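You operate a simulated robot arm through the tools that you are given. There is no shell and no other tool. Be economical: measure what you need, move in short steps, check, and stop when the job is done.

You are at the controls of a simulated two-armed robot. One attempt, no reset.

## Task
Hold the actuator on the mat and turn its lever to BLOW.
Fine: push the blue stopper into its port and put it back in the good tray. Set down upright: spare actuator.

The check looks at the end state, three seconds after you hand in, the way a careful person would. Anything else that was tipped, shoved, dropped, spilled or broken makes it a failure. A push-on lid holds only when it is set on centred and level and pressed home; a screw cap is set on level and turned clockwise until tight.

## Robot
Two 7-joint arms with two-finger parallel grippers on one trunk, on a base that drives. Base frame: it is fixed to the floor where the robot stands at the start and does not move with it; the origin is under the middle of the robot, x ahead of it, y to its left, z up. Readings come in mm, rad, newtons and seconds.
The left shoulder is at the start at [70, 134, 1226], the right one opposite. With the tool pointing down near the work surface each hand reaches from about 100 to 640 mm from the robot's upright axis, wherever it stands, measured 20 degrees to its own side. Places, roughly: good tray [500, 300, 900]; green mat [500, -100, 900]; lever of the spare actuator [500, 300, 1000]. Payload 1.57 kg a hand.
Tool frame (each hand has its own): the origin (TCP) lies between the finger pads and is the grasp point; the fingertips stand 30 mm ahead of it; z points along the fingers, y is the line along which they close. Largest opening 80 mm; finger width 17, thickness 12; the body of the gripper, 40 by 82 mm, starts 80 mm behind the TCP.
Orientation is that of the tool frame in the base frame, as [roll, pitch, yaw] about the fixed x, y, z axes, in that order (R = Rz(yaw) Ry(pitch) Rx(roll)). With the fingers straight down and closing along the base's y, the tool's x points along the base's -x, its y along +y and its z along -z.

## Interface
- The arms move only by the tool nudge_tool. It takes "left_deltas", "right_deltas" or both (then of equal length, played together; a hand with none holds still); each is a list of rows, each a list of 7 numbers: the shift along the base's x, y, z in mm, then the turn, a rotation vector about the base's x, y, z in rad, then the finger opening in mm, from 0 to 80. In form: [[dx, dy, dz, ax, ay, az, jaw], ...]. A call has 1 to 8 rows; each row is the pose to reach, as a shift and turn from the pose commanded when the call began. Each row takes 0.2 s and may step no farther than 50 mm and 0.15 rad from the row before; otherwise, or with a gripper value out of range, the whole call is refused. Where a pose cannot be reached the arm comes as near as it can. A force on the tool above 40 N (or 10 N above the force at the start of the call, whichever is more), or a blocked arm, ends the call early, and 0.2 s more pass. The fingers move at their own pace (about 153 mm/s each) and stop on an object; they squeeze with about 25 N. The grip force told is the motor's: it shows also when the fingers shut on nothing. Time passes only in rows, and 0.2 s behind the last, so rows that repeat a pose let the fingers close. The reply holds the time, the measured pose of the TCP, the force on the tool along the base axes, the opening and the grip force, in the units named above and with some noise, with the torque about the TCP (base axes, N m) and any sound that the robot's microphone picked up.
- Cameras (640 x 400 px; columns grow to the right, rows downward): "scene" is now at [131.7, 27.4, 1449.1]; the picture's right is [0.34, -0.94, 0.00], its down [-0.61, -0.22, -0.76] and it looks along [0.72, 0.26, -0.65] (base axes); focal length 214 px, centre (320, 200). "left" rides on the left gripper at [72, 7, -122] in its tool frame; the picture's right is [-0.09, 1.00, 0.00], its down [-0.84, -0.08, -0.54] and it looks along [-0.54, -0.05, 0.84] (tool axes); focal length 238 px, centre (320, 200). "right" rides on the right gripper at [72, -7, -122] in its tool frame; the picture's right is [0.09, 1.00, 0.00], its down [-0.84, 0.08, -0.54] and it looks along [-0.54, 0.05, 0.84] (tool axes); focal length 238 px, centre (320, 200). There is no depth. A picture from a camera that has moved, and an enlarged one, comes with that camera's place and axes in the base frame and with its lens.
- grab_frame(camera): a new picture of that camera. It takes no simulated time.
- raise_lower(by): slides the trunk up (or, below 0, down) by that many mm; the arms and the scene camera ride with it, the base frame stays. It gives what a move gives, with no picture.
- roll_base(legs): drives the robot by 1 to 6 legs, each [ahead, left, turn to the left] in mm, mm and rad, along the robot's own axes; the way and the turn of a leg run together, so that a leg with both is an arc; at most 1500 mm and 3.142 rad a leg. The arms and the cameras ride along, it lands a little off, and it stops where it bumps. It gives what a move gives.
- pan_tilt(pan, tilt): turns the head with the scene camera to pan (to the left, within 1.501 rad either way) and tilt (down, from -0.506 to 1.204), counted from straight ahead of the robot. It gives what a move gives.
- inspect(camera, box): a new picture of the part [left, top, right, bottom] of that camera's present view, enlarged. It takes no simulated time.
- close_job(): hands the job in; it is judged then, once.

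Work in short steps. Places have to be worked out from the pictures, the camera data and where the tool is seen: move nearer, look again, correct. Check each grasp and each placing, and mend what went wrong. You have 120 turns and 100 pictures in all, those below and enlarged ones among them. Open the grippers and draw the arms clear of the work before you hand the job in, unless the task says otherwise; then end with one line.

The tools are called after ">>>" by a JSON object that holds its "fn" and its "kwargs". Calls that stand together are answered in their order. nudge_tool: Moves the arms, as the interface text tells. Its arguments: {"type":"object","properties":{"left_deltas":{"type":"array","items":{"type":"array","items":{"type":"number"}}},"right_deltas":{"type":"array","items":{"type":"array","items":{"type":"number"}}}},"required":[]} The other tools are called the same way: raise_lower (by) slides the trunk up or down; roll_base (legs) drives the base; pan_tilt (pan, tilt) turns the head that bears the scene camera; grab_frame (camera) takes a picture; inspect (camera, box) takes an enlarged picture of a part of a camera's view; close_job () hands the job in.

At the start:

```text
time_s: 0.0
left_eef_pos: [361.2, 373.7, 1223.7]
left_tcp_rot: [-3.141, 0.001, -3.139]
left_contact_force: [-0.2, -0.4, 0.1]
left_ft_torque: [-0.01, 0.03, 0.0]
left_gripper_width: 80.1
left_grip_force: 0.1
right_eef_pos: [389.6, 8.4, 1332.7]
right_tcp_rot: [3.141, 0.001, -3.141]
right_contact_force: [0.5, -0.4, 0.0]
right_ft_torque: [0.0, 0.0, 0.03]
right_gripper_width: 79.7
right_grip_force: 0.1
trunk travel left (down, up): [-800.0, 140.0]
robot x, y, heading: [4.1, -1.0, 0.002]
head pan, tilt: [0.346, 0.702]
```

scene: 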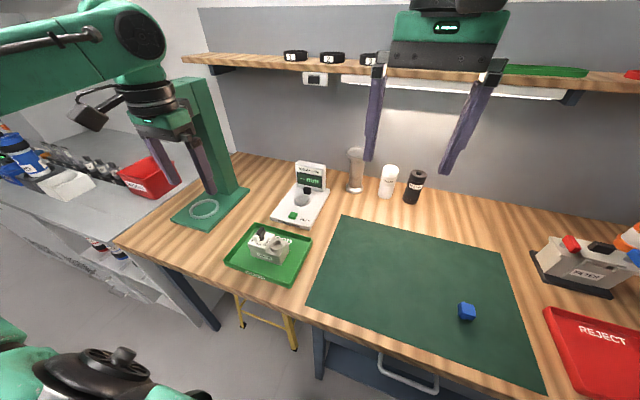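
right: 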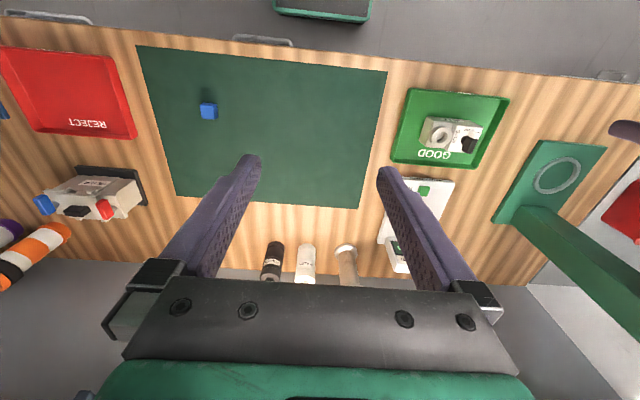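
left: 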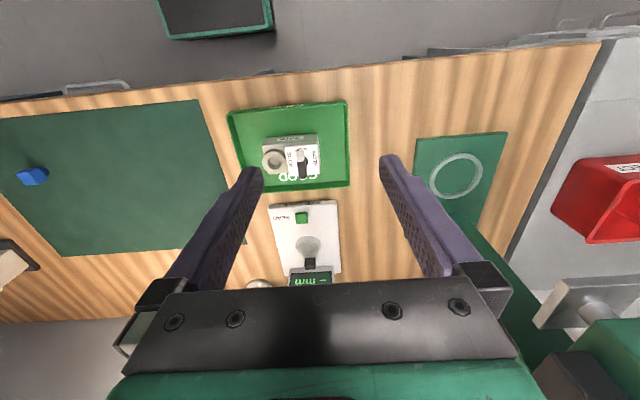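

I start by looking closely at the actuator in the good tray and at the blue stopper on the mat.

>>> {"fn": "inspect", "kwargs": {"camera": "left", "box": [220, 90, 360, 200]}}

>>> {"fn": "inspect", "kwargs": {"camera": "scene", "box": [220, 150, 340, 290]}}

>>> {"fn": "inspect", "kwargs": {"camera": "scene", "box": [440, 200, 640, 400]}}

```text
3.64 times, centred on (290, 145) of left
camera zoom: at [289.5, 380.5, 1346.0], right [0.09, 1.0, 0.0], down [0.84, -0.08, 0.54], along [0.54, -0.05, -0.84], focal length 867 px, centre (429, 400)
```

zoom: 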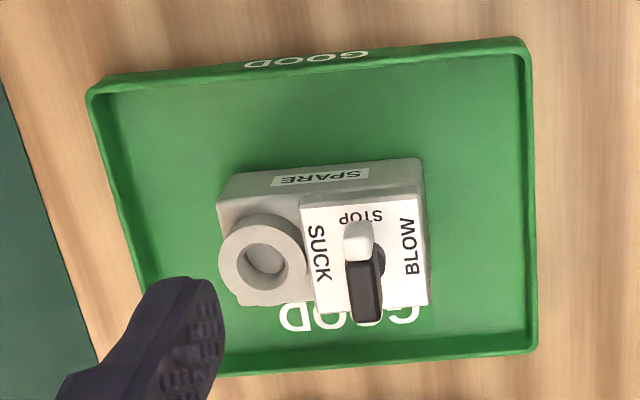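

```text
2.86 times, centred on (280, 220) of scene
camera zoom: at [131.7, 27.4, 1449.1], right [0.34, -0.94, 0.0], down [-0.61, -0.22, -0.76], along [0.72, 0.26, -0.65], focal length 613 px, centre (434, 143)
```

zoom: 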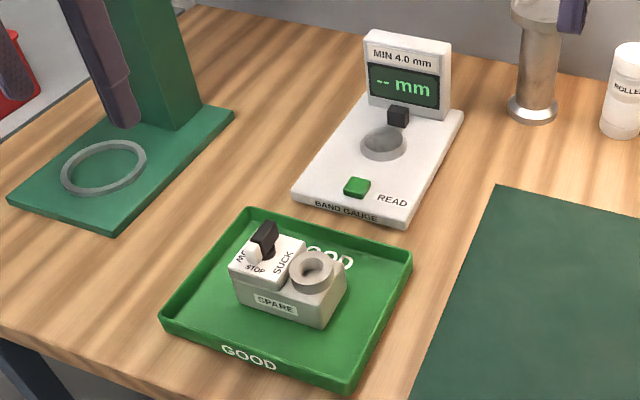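

```text
2.00 times, centred on (540, 300) of scene
camera zoom: at [131.7, 27.4, 1449.1], right [0.34, -0.94, 0.0], down [-0.61, -0.22, -0.76], along [0.72, 0.26, -0.65], focal length 429 px, centre (-120, 0)
```

zoom: 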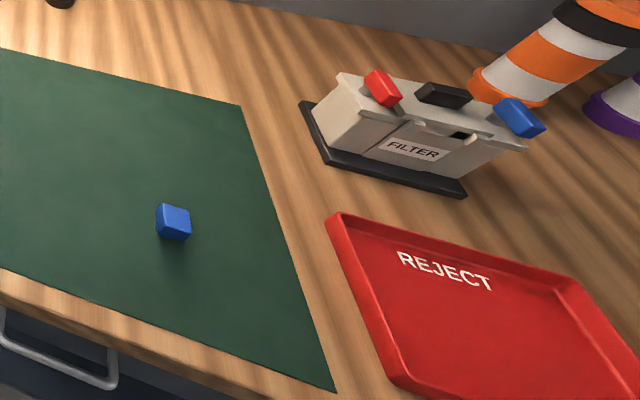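

The actuator sits in the good tray: port on its -y side, lever on the +y side, with its white tip at STOP. BLOW is on the +y side, so a clockwise turn of about 90° seen from above. I move the left hand closer for a better look.

>>> {"fn": "nudge_tool", "kwargs": {"left_deltas": [[6, -13, -40, 0, 0, 0, 80], [12, -26, -80, 0, 0, 0, 80], [18, -40, -120, 0, 0, 0, 80], [24, -54, -150, 0, 0, 0, 80]]}}

>>> {"fn": "grab_frame", "kwargs": {"camera": "left"}}

```text
time_s: 1.0
left_eef_pos: [387.4, 318.6, 1071.7]
left_tcp_rot: [3.142, 0.001, -3.141]
left_contact_force: [-0.1, -0.1, 0.1]
left_ft_torque: [0.01, -0.02, -0.02]
left_gripper_width: 80.1
left_grip_force: 0.0
right_eef_pos: [390.0, 8.6, 1333.0]
right_tcp_rot: [3.14, 0.001, -3.142]
right_contact_force: [0.5, 0.1, 0.2]
right_ft_torque: [-0.01, 0.0, 0.0]
right_gripper_width: 79.9
right_grip_force: 0.1
trunk travel left (down, up): [-800.0, 140.0]
robot x, y, heading: [1.3, 1.0, -0.006]
head pan, tilt: [0.346, 0.702]
```

```text
93 pictures are left
camera left: at [315.4, 325.6, 1195.6], right [0.09, 1.0, 0.0], down [0.84, -0.08, 0.54], along [0.54, -0.05, -0.84], focal length 238 px, centre (320, 200)
```

left: 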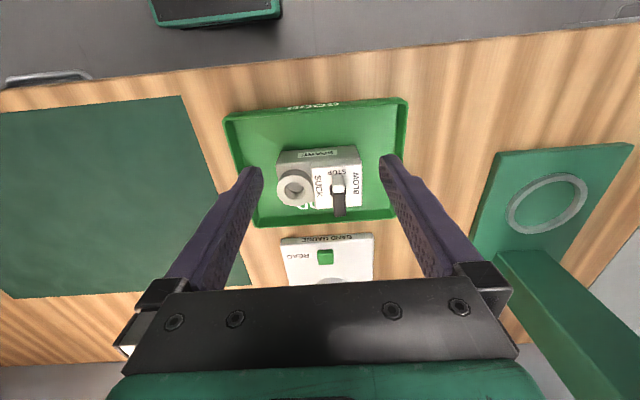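

>>> {"fn": "inspect", "kwargs": {"camera": "left", "box": [260, 130, 380, 230]}}

>>> {"fn": "inspect", "kwargs": {"camera": "scene", "box": [235, 215, 305, 275]}}

```text
4.00 times, centred on (320, 180) of left
camera zoom: at [315.4, 325.6, 1195.6], right [0.09, 1.0, 0.0], down [0.84, -0.08, 0.54], along [0.54, -0.05, -0.84], focal length 953 px, centre (320, 280)
```

zoom: 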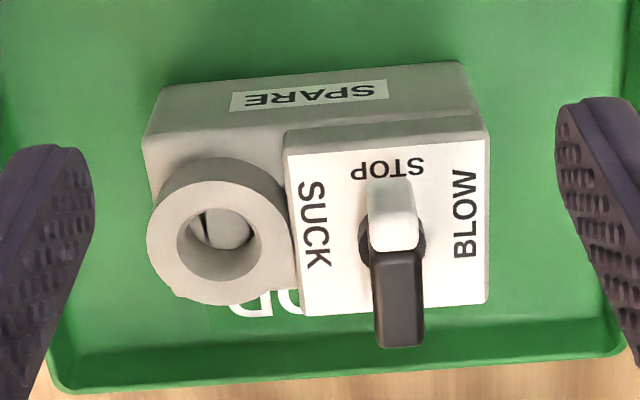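

```text
6.67 times, centred on (270, 245) of scene
camera zoom: at [132.6, 27.1, 1449.0], right [0.34, -0.94, 0.0], down [-0.61, -0.22, -0.76], along [0.72, 0.26, -0.65], focal length 1430 px, centre (653, -100)
```

zoom: 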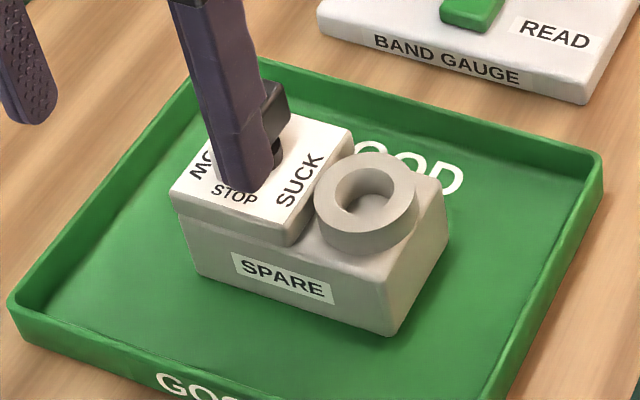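

Body is axis-aligned, about 61 mm (x) by 110 mm (y), top at z≈937. I turn the left hand clockwise 90° so it can grip across x, and back off in y to look from the side.

>>> {"fn": "nudge_tool", "kwargs": {"left_deltas": [[10, 15, 0, 0, 0, -0.145, 80], [20, 30, 0, 0, 0, -0.29, 80], [30, 45, 0, 0, 0, -0.435, 80], [40, 60, 0, 0, 0, -0.58, 80], [50, 75, 0, 0, 0, -0.725, 80], [60, 85, 0, 0, 0, -0.87, 80], [70, 95, 0, 0, 0, -1.015, 80], [75, 100, 0, 0, 0, -1.16, 80]]}}

>>> {"fn": "nudge_tool", "kwargs": {"left_deltas": [[0, 0, -10, 0, 0, -0.14, 80], [0, 0, -20, 0, 0, -0.28, 80], [0, 0, -30, 0, 0, -0.411, 80]]}}

>>> {"fn": "grab_frame", "kwargs": {"camera": "left"}}

>>> {"fn": "inspect", "kwargs": {"camera": "scene", "box": [235, 205, 325, 285]}}

```text
time_s: 2.8
left_eef_pos: [461.5, 420.6, 1072.9]
left_tcp_rot: [3.141, 0.002, 1.983]
left_contact_force: [0.1, 0.0, -0.9]
left_ft_torque: [0.01, 0.02, 0.0]
left_gripper_width: 80.0
left_grip_force: 0.1
right_eef_pos: [389.4, 8.6, 1331.2]
right_tcp_rot: [3.14, 0.002, -3.14]
right_contact_force: [0.4, -0.1, -0.2]
right_ft_torque: [-0.03, -0.01, -0.02]
right_gripper_width: 80.1
right_grip_force: 0.0
trunk travel left (down, up): [-800.0, 140.0]
robot x, y, heading: [-1.9, -0.7, -0.0]
head pan, tilt: [0.346, 0.702]
```

```text
time_s: 3.6
left_eef_pos: [459.3, 419.3, 1043.1]
left_tcp_rot: [-3.141, 0.003, 1.568]
left_contact_force: [0.2, 0.0, 0.4]
left_ft_torque: [0.03, 0.01, -0.01]
left_gripper_width: 79.9
left_grip_force: 0.0
right_eef_pos: [389.5, 8.3, 1332.5]
right_tcp_rot: [3.139, 0.001, -3.141]
right_contact_force: [-0.9, 0.9, -0.4]
right_ft_torque: [-0.03, -0.02, 0.01]
right_gripper_width: 79.7
right_grip_force: 0.1
trunk travel left (down, up): [-800.0, 140.0]
robot x, y, heading: [2.4, 2.5, 0.003]
head pan, tilt: [0.346, 0.702]
```

```text
90 pictures are left
camera left: at [466.4, 492.1, 1165.9], right [1.0, -0.09, 0.0], down [-0.08, -0.84, 0.54], along [-0.05, -0.54, -0.84], focal length 238 px, centre (320, 200)
```

left: 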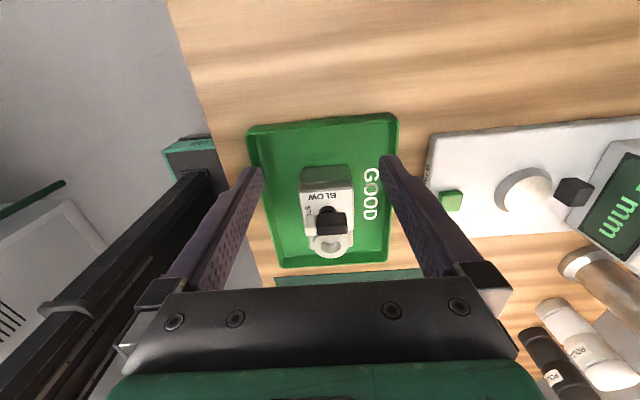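

```text
5.00 times, centred on (280, 245) of scene
camera zoom: at [131.7, 27.4, 1449.1], right [0.34, -0.94, 0.0], down [-0.61, -0.22, -0.76], along [0.72, 0.26, -0.65], focal length 1072 px, centre (520, -25)
```

zoom: 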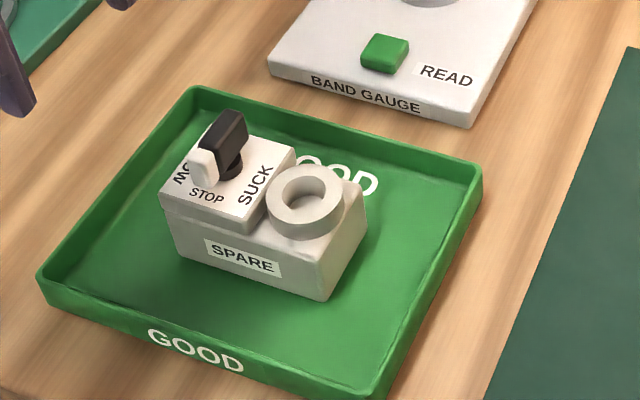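

>>> {"fn": "inspect", "kwargs": {"camera": "left", "box": [270, 150, 390, 270]}}

```text
3.33 times, centred on (330, 210) of left
camera zoom: at [466.4, 492.1, 1165.9], right [1.0, -0.09, 0.0], down [-0.08, -0.84, 0.54], along [-0.05, -0.54, -0.84], focal length 794 px, centre (287, 167)
```

zoom: 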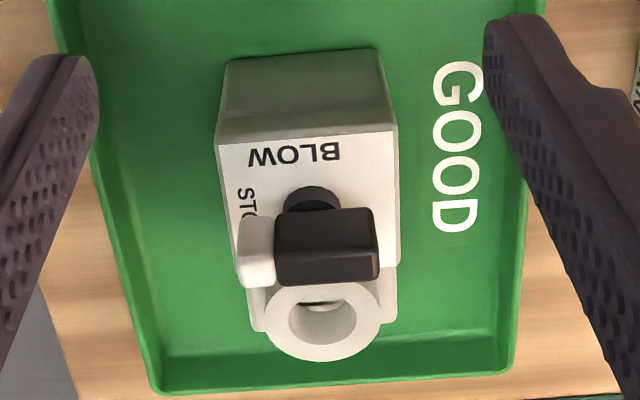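

The lever is a ~46 mm bar on a post at about (463, 336), spanning z≈950–970. I bring the left hand over the body's middle and check alignment before going down.

>>> {"fn": "nudge_tool", "kwargs": {"left_deltas": [[0, -35, 0, 0, 0, 0, 80], [1, -70, 0, 0, 0, 0, 80], [2, -105, 0, 0, 0, 0, 80], [2, -105, -40, 0, 0, 0, 80]]}}

>>> {"fn": "grab_frame", "kwargs": {"camera": "left"}}

>>> {"fn": "inspect", "kwargs": {"camera": "scene", "box": [205, 165, 325, 285]}}

```text
time_s: 4.6
left_eef_pos: [463.8, 314.6, 1000.2]
left_tcp_rot: [3.141, 0.002, 1.573]
left_contact_force: [-0.2, 0.1, 0.2]
left_ft_torque: [-0.05, -0.02, 0.0]
left_gripper_width: 79.8
left_grip_force: 0.0
right_eef_pos: [390.4, 9.5, 1330.7]
right_tcp_rot: [3.14, 0.001, 3.14]
right_contact_force: [-0.1, -0.9, 0.0]
right_ft_torque: [-0.01, 0.0, 0.0]
right_gripper_width: 79.8
right_grip_force: 0.1
trunk travel left (down, up): [-800.0, 140.0]
robot x, y, heading: [2.6, 1.3, 0.002]
head pan, tilt: [0.346, 0.702]
```

```text
87 pictures are left
camera left: at [471.1, 387.1, 1123.5], right [1.0, -0.09, 0.0], down [-0.08, -0.84, 0.54], along [-0.05, -0.54, -0.84], focal length 238 px, centre (320, 200)
```

left: 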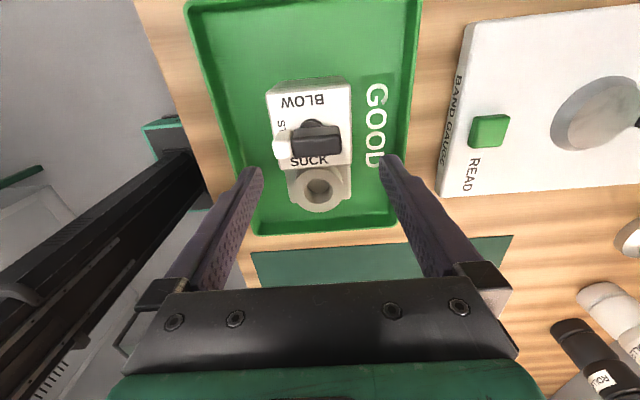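

```text
3.33 times, centred on (265, 225) of scene
camera zoom: at [132.9, 28.4, 1449.0], right [0.34, -0.94, 0.0], down [-0.61, -0.22, -0.76], along [0.72, 0.26, -0.65], focal length 715 px, centre (503, 117)
```

zoom: 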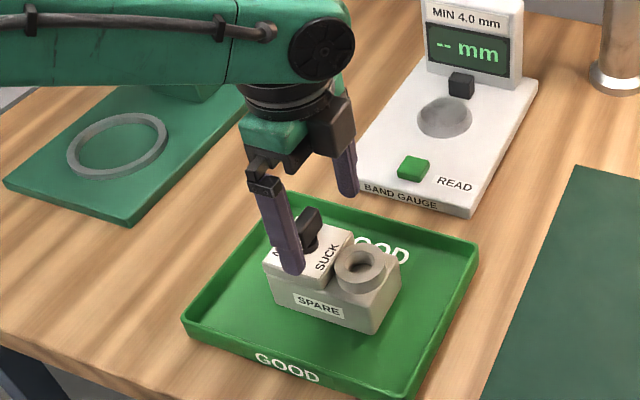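

The jaws straddle the body with about a 3 mm offset in x. I correct that and go down to TCP z≈922.

>>> {"fn": "nudge_tool", "kwargs": {"left_deltas": [[-3, 0, -25, 0, 0, 0, 80], [-3, 0, -50, 0, 0, 0, 80], [-3, 0, -66, 0, 0, 0, 80], [-3, 0, -78, 0, 0, 0, 80]]}}

>>> {"fn": "inspect", "kwargs": {"camera": "scene", "box": [225, 195, 325, 285]}}

>>> {"fn": "grab_frame", "kwargs": {"camera": "left"}}

```text
time_s: 5.6
left_eef_pos: [460.0, 315.0, 924.5]
left_tcp_rot: [3.141, 0.003, 1.572]
left_contact_force: [0.5, 0.1, -0.1]
left_ft_torque: [-0.02, 0.02, -0.01]
left_gripper_width: 80.0
left_grip_force: 0.1
right_eef_pos: [390.3, 8.1, 1332.3]
right_tcp_rot: [3.139, 0.002, 3.141]
right_contact_force: [-0.2, 0.5, 0.0]
right_ft_torque: [0.0, -0.01, 0.01]
right_gripper_width: 79.9
right_grip_force: 0.0
trunk travel left (down, up): [-800.0, 140.0]
robot x, y, heading: [0.5, -0.3, -0.001]
head pan, tilt: [0.346, 0.702]
```

```text
4.44 times, centred on (275, 240) of scene
camera zoom: at [131.8, 27.3, 1449.1], right [0.34, -0.94, 0.0], down [-0.61, -0.22, -0.76], along [0.72, 0.26, -0.65], focal length 953 px, centre (520, 22)
```

zoom: 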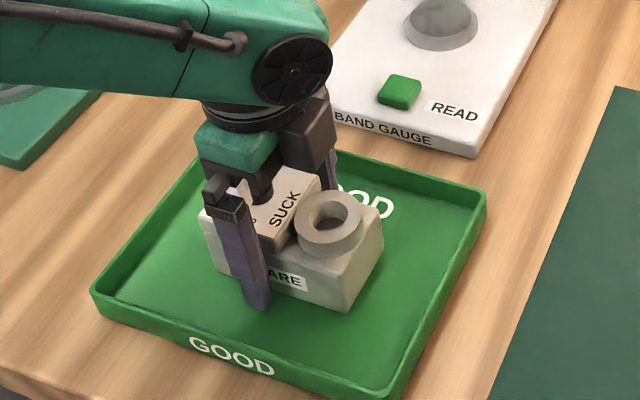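

```text
84 pictures are left
camera left: at [467.0, 386.9, 1047.9], right [1.0, -0.09, 0.0], down [-0.08, -0.84, 0.54], along [-0.05, -0.54, -0.84], focal length 238 px, centre (320, 200)
```

left: 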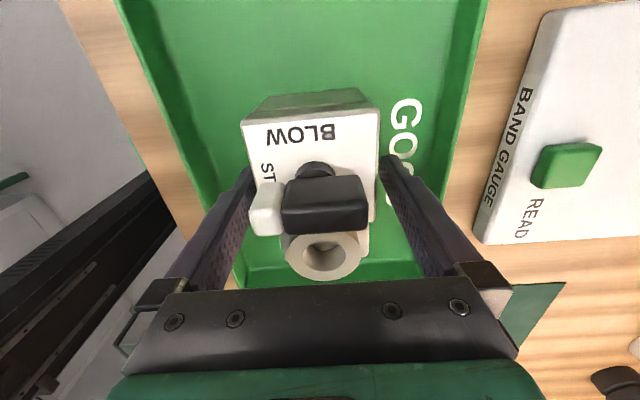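

No contact and good straddle. I close the left jaw.

>>> {"fn": "nudge_tool", "kwargs": {"left_deltas": [[0, 0, 0, 0, 0, 0, 55], [0, 0, 0, 0, 0, 0, 55], [0, 0, 0, 0, 0, 0, 50]]}}

```text
time_s: 6.4
left_eef_pos: [460.0, 314.6, 925.5]
left_tcp_rot: [3.142, 0.0, 1.573]
left_contact_force: [-0.8, -0.5, -0.1]
left_ft_torque: [0.06, -0.02, 0.03]
left_gripper_width: 59.6
left_grip_force: 24.5
right_eef_pos: [390.1, 8.4, 1331.6]
right_tcp_rot: [3.14, 0.002, 3.141]
right_contact_force: [-0.3, 0.3, 0.0]
right_ft_torque: [-0.02, 0.0, -0.02]
right_gripper_width: 80.0
right_grip_force: 0.1
trunk travel left (down, up): [-800.0, 140.0]
robot x, y, heading: [-5.3, -2.2, 0.004]
head pan, tilt: [0.346, 0.702]
```

Gripped at 59.6 mm. I lift and read the weight.

>>> {"fn": "nudge_tool", "kwargs": {"left_deltas": [[0, 0, 15, 0, 0, 0, 45], [0, 0, 40, 0, 0, 0, 45], [0, 0, 75, 0, 0, 0, 45]]}}

>>> {"fn": "inspect", "kwargs": {"camera": "scene", "box": [205, 165, 325, 285]}}

```text
time_s: 7.2
left_eef_pos: [458.8, 315.1, 1000.1]
left_tcp_rot: [-3.14, 0.002, 1.574]
left_contact_force: [0.4, 0.1, -4.4]
left_ft_torque: [0.01, -0.02, 0.01]
left_gripper_width: 59.9
left_grip_force: 24.8
right_eef_pos: [389.5, 9.4, 1332.2]
right_tcp_rot: [3.141, 0.001, 3.141]
right_contact_force: [0.0, 0.0, -0.1]
right_ft_torque: [-0.05, 0.02, -0.02]
right_gripper_width: 80.1
right_grip_force: 0.0
trunk travel left (down, up): [-800.0, 140.0]
robot x, y, heading: [4.0, -1.0, -0.003]
head pan, tilt: [0.346, 0.702]
```

```text
3.33 times, centred on (265, 225) of scene
camera zoom: at [131.7, 27.6, 1449.0], right [0.34, -0.94, 0.0], down [-0.61, -0.22, -0.76], along [0.72, 0.26, -0.65], focal length 715 px, centre (503, 117)
```

zoom: 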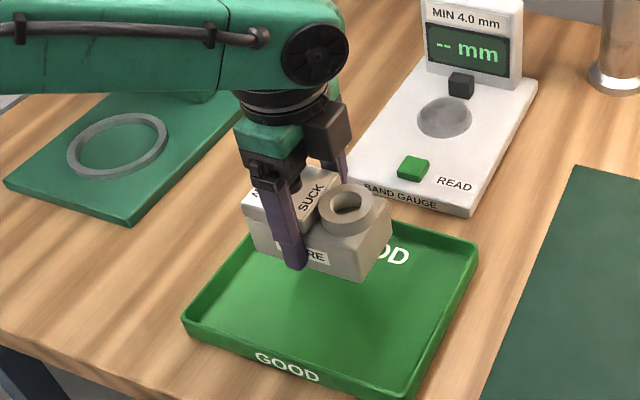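

Lifted cleanly (~0.45 kg), level. I first move the right hand out to its side while starting to turn it 90°, then carry the actuator to the mat.

>>> {"fn": "nudge_tool", "kwargs": {"right_deltas": [[5, -30, -20, 0, 0, 0.145, 80], [10, -60, -40, 0, 0, 0.29, 80], [15, -90, -60, 0, 0, 0.435, 80], [20, -120, -80, 0, 0, 0.58, 80], [25, -150, -100, 0, 0, 0.725, 80], [30, -180, -120, 0, 0, 0.87, 80], [35, -205, -140, 0, 0, 1.015, 80], [40, -230, -160, 0, 0, 1.16, 80]]}}

>>> {"fn": "nudge_tool", "kwargs": {"left_deltas": [[0, -40, 0, 0, 0, 0, 45], [-5, -80, 0, 0, 0, 0, 45], [-10, -120, 0, 0, 0, 0, 45], [-15, -160, 0, 0, 0, 0, 45], [-20, -200, 0, 0, 0, 0, 45], [-20, -230, 0, 0, 0, 0, 45], [-20, -260, 0, 0, 0, 0, 45], [-20, -280, 0, 0, 0, 0, 45]], "right_deltas": [[0, 0, 0, 0, 0, 0.14, 80], [0, 0, 0, 0, 0, 0.28, 80], [0, 0, 0, 0, 0, 0.41, 80], [0, 0, 0, 0, 0, 0.41, 80], [0, 0, 0, 0, 0, 0.41, 80], [0, 0, 0, 0, 0, 0.41, 80], [0, 0, 0, 0, 0, 0.41, 80], [0, 0, 0, 0, 0, 0.41, 80]]}}

>>> {"fn": "pan_tilt", "kwargs": {"pan": 0.0, "tilt": 0.85}}

>>> {"fn": "grab_frame", "kwargs": {"camera": "scene"}}

>>> {"fn": "grab_frame", "kwargs": {"camera": "right"}}

```text
time_s: 9.0
left_eef_pos: [461.5, 316.0, 999.7]
left_tcp_rot: [-3.14, 0.001, 1.572]
left_contact_force: [0.5, -0.1, -5.3]
left_ft_torque: [0.03, 0.01, 0.0]
left_gripper_width: 60.0
left_grip_force: 24.8
right_eef_pos: [429.6, -224.6, 1170.6]
right_tcp_rot: [3.138, 0.0, -1.982]
right_contact_force: [0.8, 0.0, 0.5]
right_ft_torque: [0.01, 0.0, -0.02]
right_gripper_width: 79.9
right_grip_force: 0.0
trunk travel left (down, up): [-800.0, 140.0]
robot x, y, heading: [-3.7, -4.3, 0.004]
head pan, tilt: [0.346, 0.702]
```

```text
time_s: 10.8
left_eef_pos: [423.7, 68.4, 1011.8]
left_tcp_rot: [-3.14, 0.001, 1.573]
left_contact_force: [0.1, 0.5, -5.7]
left_ft_torque: [0.0, -0.01, -0.02]
left_gripper_width: 59.8
left_grip_force: 25.3
left hand out of reach, approached as far as the arm can: row 7, 8
right_eef_pos: [429.9, -224.1, 1171.4]
right_tcp_rot: [3.139, 0.001, -1.574]
right_contact_force: [-0.1, -0.3, 0.1]
right_ft_torque: [0.0, -0.01, -0.01]
right_gripper_width: 79.9
right_grip_force: 0.1
trunk travel left (down, up): [-800.0, 140.0]
robot x, y, heading: [-0.3, 2.6, -0.002]
head pan, tilt: [0.346, 0.702]
```

```text
time_s: 11.6
left_eef_pos: [424.6, 69.5, 1011.2]
left_tcp_rot: [-3.141, 0.004, 1.572]
left_contact_force: [0.2, -0.9, -5.8]
left_ft_torque: [0.0, -0.01, -0.01]
left_gripper_width: 59.9
left_grip_force: 24.9
right_eef_pos: [429.7, -221.9, 1171.6]
right_tcp_rot: [3.139, 0.002, -1.572]
right_contact_force: [-0.4, -0.2, -1.1]
right_ft_torque: [-0.02, 0.02, 0.0]
right_gripper_width: 79.8
right_grip_force: 0.0
trunk travel left (down, up): [-800.0, 140.0]
robot x, y, heading: [-1.6, 0.2, 0.002]
head pan, tilt: [0.0, 0.85]
```

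```text
82 pictures are left
camera scene: at [131.1, -1.2, 1436.8], right [0.0, -1.0, 0.0], down [-0.75, 0.0, -0.66], along [0.66, 0.0, -0.75], focal length 214 px, centre (320, 200)
```

scene: 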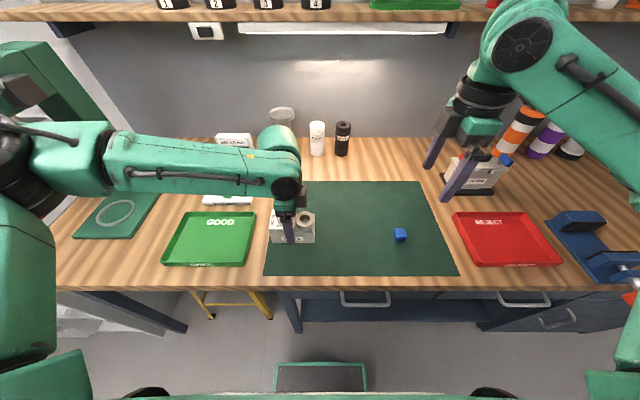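

```text
81 pictures are left
camera right: at [436.7, -294.2, 1293.8], right [-1.0, -0.09, 0.0], down [-0.08, 0.84, 0.54], along [-0.05, 0.54, -0.84], focal length 238 px, centre (320, 200)
```

right: 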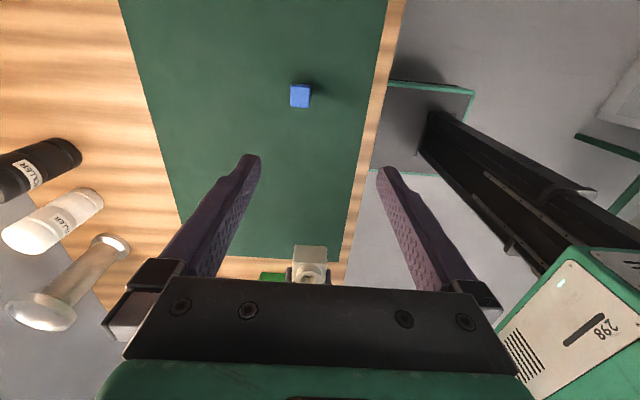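

The left arm stopped at y≈69 (reach), which already is well over the mat (body spanning y≈9–119, mat edge y≈144). I re-command a reachable pose near here and start lowering.

>>> {"fn": "nudge_tool", "kwargs": {"left_deltas": [[-5, 40, 0, 0, 0, 0, 45], [-5, 40, -20, 0, 0, 0, 45]]}}

```text
time_s: 12.2
left_eef_pos: [421.4, 106.0, 989.5]
left_tcp_rot: [-3.14, 0.002, 1.571]
left_contact_force: [-0.4, -0.2, -5.8]
left_ft_torque: [0.03, 0.0, -0.02]
left_gripper_width: 59.9
left_grip_force: 25.0
right_eef_pos: [430.5, -222.5, 1171.4]
right_tcp_rot: [3.137, 0.001, -1.573]
right_contact_force: [-0.4, -0.9, 0.1]
right_ft_torque: [0.0, -0.02, -0.02]
right_gripper_width: 79.8
right_grip_force: 0.0
trunk travel left (down, up): [-800.0, 140.0]
robot x, y, heading: [-1.0, 0.4, 0.001]
head pan, tilt: [0.0, 0.85]
```

The command base is now the actual pose. I go back to y≈75 and lower to just above the mat.

>>> {"fn": "nudge_tool", "kwargs": {"left_deltas": [[5, -30, -20, 0, 0, 0, 45], [5, -30, -40, 0, 0, 0, 45], [5, -30, -58, 0, 0, 0, 45]]}}

>>> {"fn": "inspect", "kwargs": {"camera": "scene", "box": [240, 180, 360, 290]}}

```text
time_s: 13.0
left_eef_pos: [412.6, 93.9, 942.5]
left_tcp_rot: [3.139, 0.004, 1.571]
left_contact_force: [-0.1, -0.1, -3.8]
left_ft_torque: [-0.01, -0.02, 0.0]
left_gripper_width: 59.9
left_grip_force: 25.0
left hand out of reach, approached as far as the arm can: row 1, 2, 3
right_eef_pos: [430.5, -220.6, 1172.4]
right_tcp_rot: [3.138, 0.002, -1.572]
right_contact_force: [-0.8, -0.3, 0.6]
right_ft_torque: [-0.01, 0.0, -0.01]
right_gripper_width: 80.2
right_grip_force: 0.0
trunk travel left (down, up): [-800.0, 140.0]
robot x, y, heading: [-1.3, 2.0, 0.001]
head pan, tilt: [0.0, 0.85]
```

```text
3.64 times, centred on (300, 235) of scene
camera zoom: at [130.5, -1.0, 1436.9], right [0.0, -1.0, 0.0], down [-0.75, 0.0, -0.66], along [0.66, 0.0, -0.75], focal length 780 px, centre (393, 73)
```

zoom: 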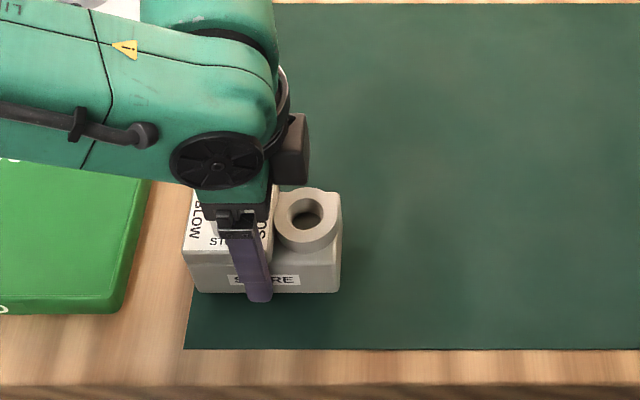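

Wrist limits stop the left arm here. I lift a bit and drive the base 130 mm to the right, so that the mat spot lies more comfortably on the left hand's side.

>>> {"fn": "nudge_tool", "kwargs": {"left_deltas": [[2, 4, 25, 0, 0, 0, 45], [4, 8, 60, 0, 0, 0, 45]]}}

>>> {"fn": "roll_base", "kwargs": {"legs": [[0, -130, 0]]}}

>>> {"fn": "grab_frame", "kwargs": {"camera": "scene"}}

```text
time_s: 13.6
left_eef_pos: [415.7, 100.6, 1002.4]
left_tcp_rot: [3.141, 0.002, 1.572]
left_contact_force: [0.7, 0.6, -6.1]
left_ft_torque: [0.0, 0.0, -0.01]
left_gripper_width: 60.0
left_grip_force: 24.8
right_eef_pos: [429.2, -222.0, 1172.6]
right_tcp_rot: [3.139, 0.002, -1.571]
right_contact_force: [-0.3, 0.6, -0.2]
right_ft_torque: [0.0, -0.02, 0.01]
right_gripper_width: 79.8
right_grip_force: 0.0
trunk travel left (down, up): [-800.0, 140.0]
robot x, y, heading: [-1.3, 0.0, 0.002]
head pan, tilt: [0.0, 0.85]
```

```text
time_s: 14.9
left_eef_pos: [417.6, -26.6, 1003.0]
left_tcp_rot: [3.14, 0.004, 1.572]
left_contact_force: [-1.0, 0.5, -5.4]
left_ft_torque: [-0.02, 0.02, 0.0]
left_gripper_width: 59.8
left_grip_force: 24.6
right_eef_pos: [430.9, -349.6, 1172.3]
right_tcp_rot: [3.14, 0.0, -1.571]
right_contact_force: [-0.3, 0.0, -0.1]
right_ft_torque: [0.02, -0.01, 0.0]
right_gripper_width: 79.7
right_grip_force: 0.2
trunk travel left (down, up): [-800.0, 140.0]
robot x, y, heading: [4.8, -126.5, -0.001]
head pan, tilt: [0.0, 0.85]
```

```text
79 pictures are left
camera scene: at [130.8, -128.0, 1436.8], right [0.0, -1.0, 0.0], down [-0.75, 0.0, -0.66], along [0.66, 0.0, -0.75], focal length 214 px, centre (320, 200)
```

scene: 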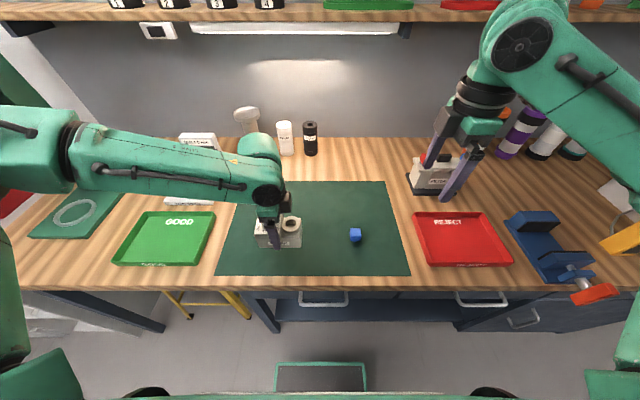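

Now there is margin. I lower the actuator onto the mat here and watch the force.

>>> {"fn": "nudge_tool", "kwargs": {"left_deltas": [[0, 0, -30, 0, 0, 0, 45], [0, 0, -60, 0, 0, 0, 45], [0, 0, -72, 0, 0, 0, 45], [0, 0, -76, 0, 0, 0, 45]]}}

>>> {"fn": "grab_frame", "kwargs": {"camera": "scene"}}

```text
time_s: 15.9
left_eef_pos: [414.5, -24.6, 928.3]
left_tcp_rot: [-3.141, 0.004, 1.574]
left_contact_force: [0.3, -0.3, -4.5]
left_ft_torque: [-0.01, 0.02, -0.03]
left_gripper_width: 59.8
left_grip_force: 24.9
left hand out of reach, approached as far as the arm can: row 3, 4
right_eef_pos: [430.0, -350.7, 1171.8]
right_tcp_rot: [3.139, 0.001, -1.572]
right_contact_force: [-0.8, 0.1, -0.1]
right_ft_torque: [0.01, 0.03, 0.01]
right_gripper_width: 80.3
right_grip_force: 0.1
trunk travel left (down, up): [-800.0, 140.0]
robot x, y, heading: [-0.7, -127.2, -0.001]
head pan, tilt: [0.0, 0.85]
```

```text
78 pictures are left
camera scene: at [130.8, -130.5, 1436.8], right [0.0, -1.0, 0.0], down [-0.75, 0.0, -0.66], along [0.66, 0.0, -0.75], focal length 214 px, centre (320, 200)
```

scene: 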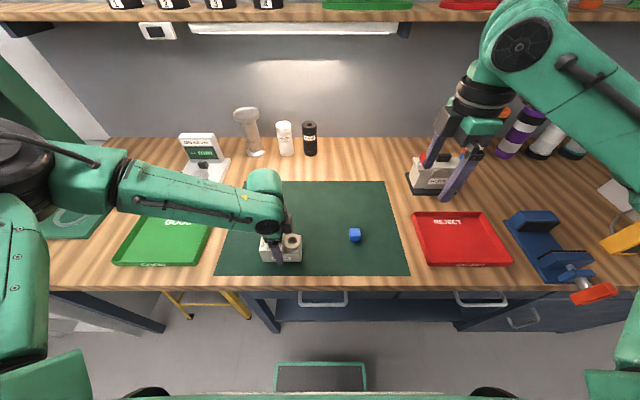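

Slight reach limit again a few mm above the mat; I shift 15 mm in +y and 10 in x and finish the descent.

>>> {"fn": "nudge_tool", "kwargs": {"left_deltas": [[6, 20, 0, 0, 0, 0, 45], [6, 20, -3, 0, 0, 0, 45], [6, 20, -6, 0, 0, 0, 45], [6, 20, -8, 0, 0, 0, 45]]}}

```text
time_s: 16.9
left_eef_pos: [421.5, -4.7, 921.1]
left_tcp_rot: [-3.14, 0.001, 1.573]
left_contact_force: [0.2, -0.4, -6.1]
left_ft_torque: [-0.02, -0.01, 0.03]
left_gripper_width: 59.9
left_grip_force: 24.8
right_eef_pos: [429.8, -352.2, 1171.9]
right_tcp_rot: [3.139, 0.002, -1.571]
right_contact_force: [0.1, -0.3, 0.6]
right_ft_torque: [-0.01, -0.05, 0.0]
right_gripper_width: 79.9
right_grip_force: 0.1
trunk travel left (down, up): [-800.0, 140.0]
robot x, y, heading: [0.4, -130.1, -0.001]
head pan, tilt: [0.0, 0.85]
```

Still hanging freely; continue slowly.

>>> {"fn": "nudge_tool", "kwargs": {"left_deltas": [[0, 0, -1.5, 0, 0, 0, 45], [0, 0, -3, 0, 0, 0, 45], [0, 0, -4, 0, 0, 0, 45]]}}

>>> {"fn": "inspect", "kwargs": {"camera": "scene", "box": [230, 190, 350, 290]}}

```text
time_s: 17.7
left_eef_pos: [420.8, -4.3, 919.9]
left_tcp_rot: [3.139, 0.001, 1.572]
left_contact_force: [3.2, 2.4, 19.1]
left_ft_torque: [-0.05, 0.54, -0.06]
left_gripper_width: 59.9
left_grip_force: 24.9
right_eef_pos: [427.5, -350.7, 1172.6]
right_tcp_rot: [3.14, 0.003, -1.571]
right_contact_force: [-0.2, 0.8, -0.1]
right_ft_torque: [-0.03, 0.02, 0.03]
right_gripper_width: 80.1
right_grip_force: 0.0
trunk travel left (down, up): [-800.0, 140.0]
robot x, y, heading: [1.3, -131.1, 0.001]
head pan, tilt: [0.0, 0.85]
```

```text
4.00 times, centred on (290, 240) of scene
camera zoom: at [129.1, -131.4, 1437.2], right [0.0, -1.0, 0.0], down [-0.75, 0.0, -0.66], along [0.66, 0.0, -0.75], focal length 858 px, centre (440, 40)
```

zoom: 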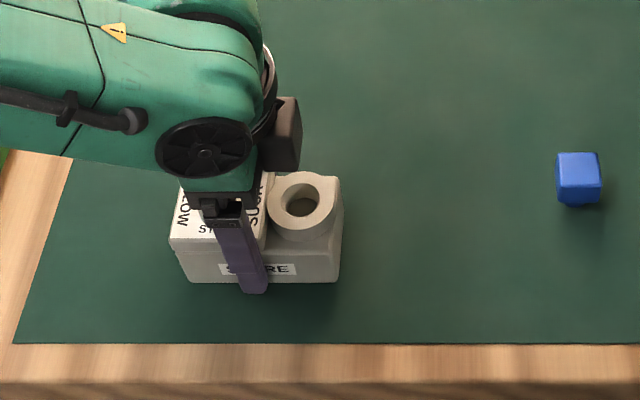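

The actuator rests on the mat. I ease the left press and bring the right hand in, tilted ~45° with fingers pointing inward, to a spot short of the port end.

>>> {"fn": "nudge_tool", "kwargs": {"left_deltas": [[0, 0, 2, 0, 0, 0, 45], [0, 0, 2, 0, 0, 0, 45], [0, 0, 2, 0, 0, 0, 45], [0, 0, 2, 0, 0, 0, 45], [0, 0, 2, 0, 0, 0, 45], [0, 0, 2, 0, 0, 0, 45]], "right_deltas": [[-1, 30, -25, 0.14, 0, 0, 80], [-2, 60, -50, 0.28, 0, 0, 80], [-4, 90, -75, 0.42, 0, 0, 80], [-5, 120, -100, 0.56, 0, 0, 80], [-6, 150, -125, 0.7, 0, 0, 80], [-7, 180, -140, 0.8, 0, 0, 80]]}}

>>> {"fn": "grab_frame", "kwargs": {"camera": "right"}}

>>> {"fn": "grab_frame", "kwargs": {"camera": "scene"}}

```text
time_s: 19.1
left_eef_pos: [419.3, -5.7, 919.1]
left_tcp_rot: [-3.14, 0.002, 1.572]
left_contact_force: [-0.4, -1.6, -1.3]
left_ft_torque: [-0.35, -0.12, -0.05]
left_gripper_width: 59.8
left_grip_force: 25.3
right_eef_pos: [423.2, -171.9, 1035.8]
right_tcp_rot: [3.14, 0.804, -1.572]
right_contact_force: [0.6, 0.6, -0.3]
right_ft_torque: [0.04, -0.02, 0.0]
right_gripper_width: 79.9
right_grip_force: 0.0
trunk travel left (down, up): [-800.0, 140.0]
robot x, y, heading: [-1.7, -130.2, 0.005]
head pan, tilt: [0.0, 0.85]
```

```text
76 pictures are left
camera right: at [428.7, -309.8, 1068.7], right [-1.0, -0.06, -0.07], down [-0.08, 0.19, 0.98], along [-0.05, 0.98, -0.19], focal length 238 px, centre (320, 200)
```

right: 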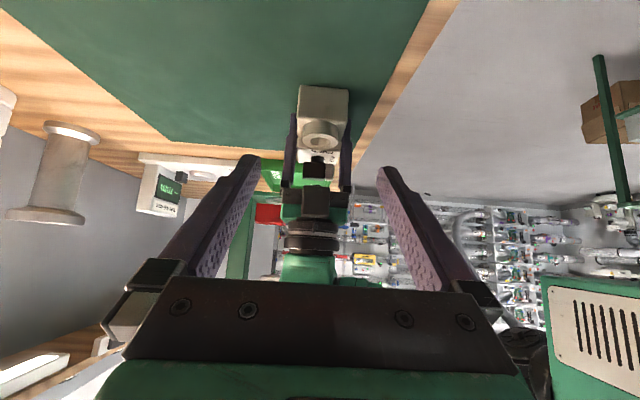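

```text
75 pictures are left
camera scene: at [130.1, -130.8, 1436.9], right [0.0, -1.0, 0.0], down [-0.75, 0.0, -0.66], along [0.66, 0.0, -0.75], focal length 214 px, centre (320, 200)
```

scene: 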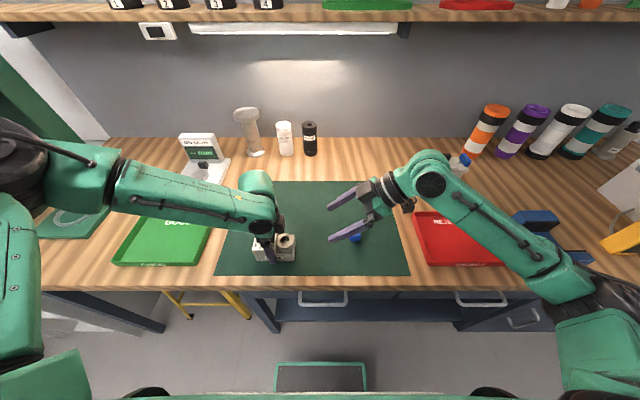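

Tilted reach works and the hand is lined up in x. I advance along the fingers to straddle the port end, stopping short first to check.

>>> {"fn": "nudge_tool", "kwargs": {"right_deltas": [[-2, 30, -31, 0, 0, 0, 80], [-2, 60, -62, 0, 0, 0, 80], [-2, 90, -92, 0, 0, 0, 80], [-2, 105, -108, 0, 0, 0, 80]]}}

>>> {"fn": "grab_frame", "kwargs": {"camera": "right"}}

>>> {"fn": "inspect", "kwargs": {"camera": "scene", "box": [230, 190, 370, 290]}}

```text
time_s: 20.1
left_eef_pos: [421.5, -3.8, 919.0]
left_tcp_rot: [-3.141, 0.001, 1.574]
left_contact_force: [-0.3, 0.8, -3.0]
left_ft_torque: [-0.08, -0.08, -0.04]
left_gripper_width: 59.9
left_grip_force: 24.8
right_eef_pos: [421.3, -66.2, 925.0]
right_tcp_rot: [3.138, 0.802, -1.571]
right_contact_force: [0.7, -0.2, -0.3]
right_ft_torque: [-0.02, -0.04, 0.0]
right_gripper_width: 79.7
right_grip_force: 0.0
trunk travel left (down, up): [-800.0, 140.0]
robot x, y, heading: [-1.1, -129.4, 0.002]
head pan, tilt: [0.0, 0.85]
```

```text
74 pictures are left
camera right: at [427.0, -204.0, 958.2], right [-1.0, -0.07, -0.07], down [-0.08, 0.19, 0.98], along [-0.05, 0.98, -0.2], focal length 238 px, centre (320, 200)
```

right: 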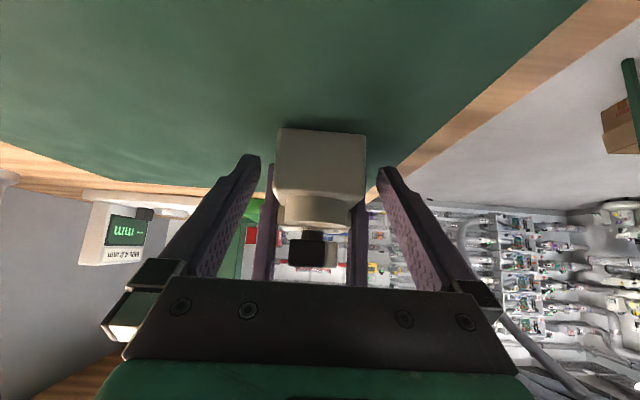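

```text
4.00 times, centred on (300, 240) of scene
camera zoom: at [130.6, -130.4, 1436.8], right [0.0, -1.0, 0.0], down [-0.75, 0.0, -0.66], along [0.66, 0.0, -0.75], focal length 858 px, centre (400, 40)
```

zoom: 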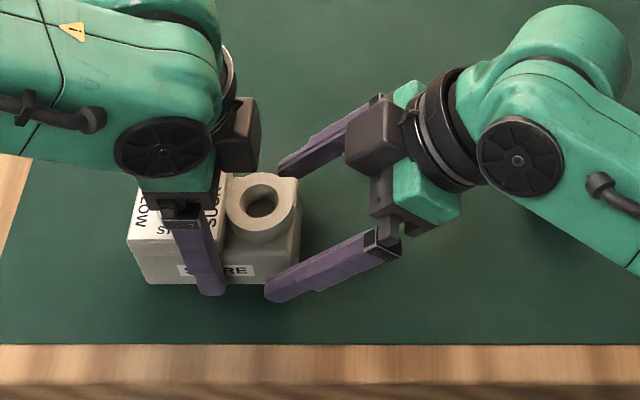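

Aligned well. I advance the last bit, open the left jaw, then close the right one.

>>> {"fn": "nudge_tool", "kwargs": {"right_deltas": [[0, 9, -6, 0, 0, 0, 80], [0, 18, -12, 0, 0, 0, 80], [0, 18, -12, 0, 0, 0, 80], [0, 18, -12, 0, 0, 0, 50], [0, 18, -12, 0, 0, 0, 50], [0, 18, -12, 0, 0, 0, 50]], "left_deltas": [[0, 0, 0, 0, 0, 0, 45], [0, 0, 0, 0, 0, 0, 80], [0, 0, 0, 0, 0, 0, 80], [0, 0, 0, 0, 0, 0, 80], [0, 0, 0, 0, 0, 0, 80], [0, 0, 0, 0, 0, 0, 80]]}}

```text
time_s: 21.5
left_eef_pos: [421.2, -4.3, 918.5]
left_tcp_rot: [-3.141, 0.002, 1.572]
left_contact_force: [0.2, 0.4, -0.5]
left_ft_torque: [-0.02, -0.01, -0.03]
left_gripper_width: 79.8
left_grip_force: 0.1
right_eef_pos: [421.6, -48.6, 912.4]
right_tcp_rot: [3.139, 0.802, -1.573]
right_contact_force: [0.7, 1.2, -0.1]
right_ft_torque: [0.15, 0.08, 0.03]
right_gripper_width: 60.0
right_grip_force: 25.7
trunk travel left (down, up): [-800.0, 140.0]
robot x, y, heading: [3.2, -130.7, -0.002]
head pan, tilt: [0.0, 0.85]
```

Right hand holds the body (60.0 mm). I raise the left hand and turn it back 90° so its jaws close across the lever.

>>> {"fn": "nudge_tool", "kwargs": {"left_deltas": [[0, 0, 40, 0, 0, 0, 80], [0, 0, 85, 0, 0, 0, 80], [0, 0, 130, 0, 0, 0, 80], [0, 5, 150, 0, 0, 0.14, 80], [0, 10, 150, 0, 0, 0.28, 80], [0, 15, 150, 0, 0, 0.42, 80], [0, 20, 150, 0, 0, 0.56, 80], [0, 21, 150, 0, 0, 0.7, 80]]}}

>>> {"fn": "nudge_tool", "kwargs": {"left_deltas": [[-10, 0, 0, 0, 0, 0.145, 80], [-20, 0, 0, 0, 0, 0.29, 80], [-30, 0, 0, 0, 0, 0.435, 80], [-40, 0, 0, 0, 0, 0.58, 80], [-50, 0, 0, 0, 0, 0.725, 80], [-60, 0, 0, 0, 0, 0.871, 80]]}}

>>> {"fn": "grab_frame", "kwargs": {"camera": "left"}}

>>> {"fn": "inspect", "kwargs": {"camera": "scene", "box": [230, 190, 350, 290]}}

```text
time_s: 23.3
left_eef_pos: [418.0, 15.3, 1069.2]
left_tcp_rot: [3.141, 0.002, 2.276]
left_contact_force: [0.1, 0.5, 0.0]
left_ft_torque: [0.0, 0.02, 0.0]
left_gripper_width: 80.1
left_grip_force: 0.1
right_eef_pos: [422.2, -48.4, 913.0]
right_tcp_rot: [3.137, 0.801, -1.57]
right_contact_force: [-0.7, 0.5, 0.0]
right_ft_torque: [0.06, 0.07, 0.06]
right_gripper_width: 60.0
right_grip_force: 25.1
trunk travel left (down, up): [-800.0, 140.0]
robot x, y, heading: [2.3, -131.5, 0.002]
head pan, tilt: [0.0, 0.85]
```

```text
time_s: 24.7
left_eef_pos: [360.3, 15.4, 1069.8]
left_tcp_rot: [3.141, 0.002, -3.136]
left_contact_force: [0.2, 0.1, 0.4]
left_ft_torque: [-0.04, -0.02, 0.02]
left_gripper_width: 79.9
left_grip_force: 0.0
right_eef_pos: [421.0, -49.1, 912.4]
right_tcp_rot: [3.139, 0.802, -1.572]
right_contact_force: [-1.7, -0.7, -0.7]
right_ft_torque: [0.02, 0.06, 0.05]
right_gripper_width: 59.8
right_grip_force: 24.7
trunk travel left (down, up): [-800.0, 140.0]
robot x, y, heading: [-0.7, -129.4, 0.001]
head pan, tilt: [0.0, 0.85]
```

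```text
72 pictures are left
camera left: at [289.2, 22.7, 1192.0], right [0.09, 1.0, 0.0], down [0.84, -0.07, 0.54], along [0.54, -0.05, -0.84], focal length 238 px, centre (320, 200)
```

left: 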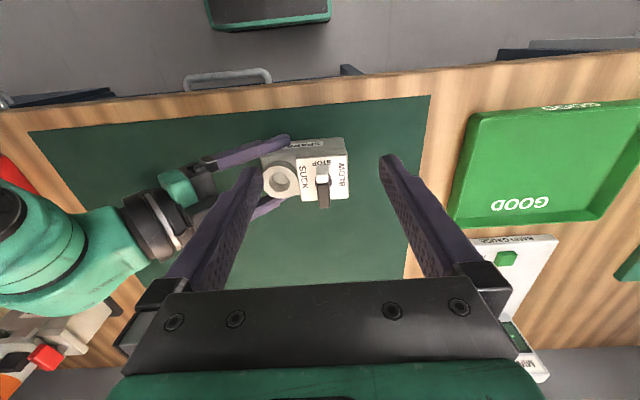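

```text
4.00 times, centred on (290, 240) of scene
camera zoom: at [130.0, -130.8, 1436.9], right [0.0, -1.0, 0.0], down [-0.75, 0.0, -0.66], along [0.66, 0.0, -0.75], focal length 858 px, centre (440, 40)
```

zoom: 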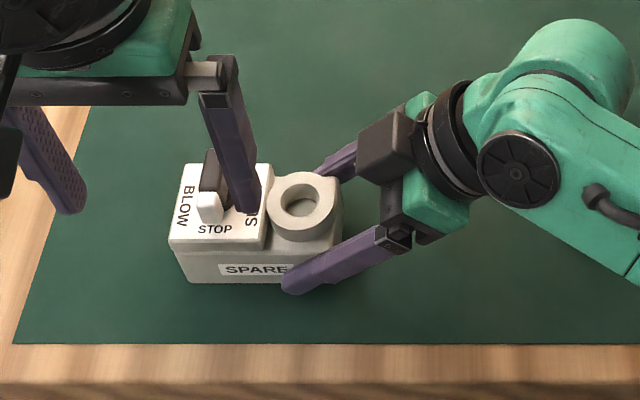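

>>> {"fn": "inspect", "kwargs": {"camera": "left", "box": [260, 130, 360, 220]}}

```text
4.44 times, centred on (310, 175) of left
camera zoom: at [289.2, 22.7, 1192.0], right [0.09, 1.0, 0.0], down [0.84, -0.07, 0.54], along [0.54, -0.05, -0.84], focal length 1059 px, centre (364, 311)
```

zoom: 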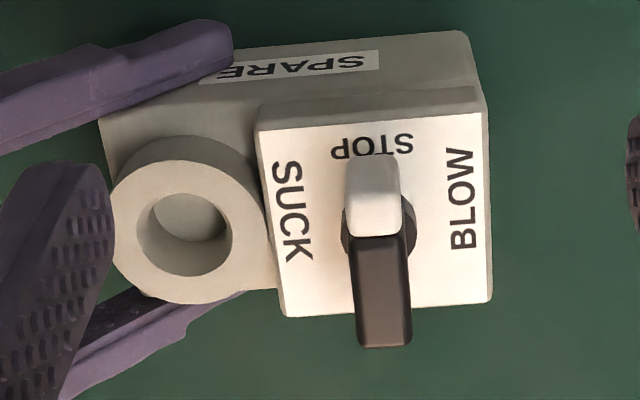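

Bar is at y≈14.5, pivot x≈422. I move over it with the jaw narrowed to 32 mm (so the outer finger clears the port ring) and check.

>>> {"fn": "nudge_tool", "kwargs": {"left_deltas": [[20, 0, 0, 0, 0, 0, 32], [40, 0, 0, 0, 0, 0, 32], [62, -1, -20, 0, 0, 0, 32], [62, -1, -50, 0, 0, 0, 32], [62, -1, -66, 0, 0, 0, 32]]}}

>>> {"fn": "grab_frame", "kwargs": {"camera": "left"}}

>>> {"fn": "inspect", "kwargs": {"camera": "scene", "box": [230, 180, 350, 280]}}

```text
time_s: 25.9
left_eef_pos: [421.9, 16.9, 1003.4]
left_tcp_rot: [3.142, -0.002, -3.14]
left_contact_force: [-0.3, 0.4, -0.3]
left_ft_torque: [0.0, 0.0, -0.03]
left_gripper_width: 31.9
left_grip_force: 0.0
right_eef_pos: [420.8, -47.8, 913.5]
right_tcp_rot: [3.141, 0.802, -1.572]
right_contact_force: [-0.6, -1.3, 0.1]
right_ft_torque: [-0.02, -0.07, 0.01]
right_gripper_width: 60.2
right_grip_force: 25.4
trunk travel left (down, up): [-800.0, 140.0]
robot x, y, heading: [1.8, -127.6, 0.0]
head pan, tilt: [0.0, 0.85]
```

```text
69 pictures are left
camera left: at [351.0, 22.0, 1126.7], right [0.09, 1.0, 0.0], down [0.84, -0.08, 0.54], along [0.54, -0.05, -0.84], focal length 238 px, centre (320, 200)
```

left: 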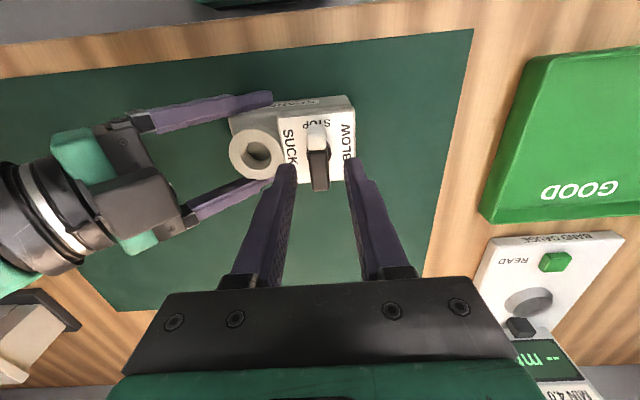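

```text
4.00 times, centred on (290, 230) of scene
camera zoom: at [130.6, -131.0, 1436.9], right [0.0, -1.0, 0.0], down [-0.75, 0.0, -0.66], along [0.66, 0.0, -0.75], focal length 858 px, centre (440, 80)
```

zoom: 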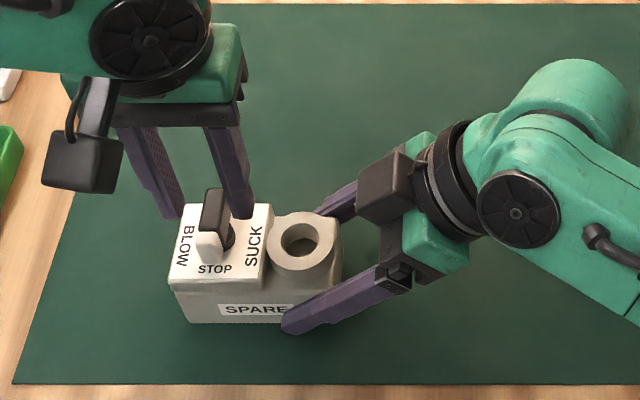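

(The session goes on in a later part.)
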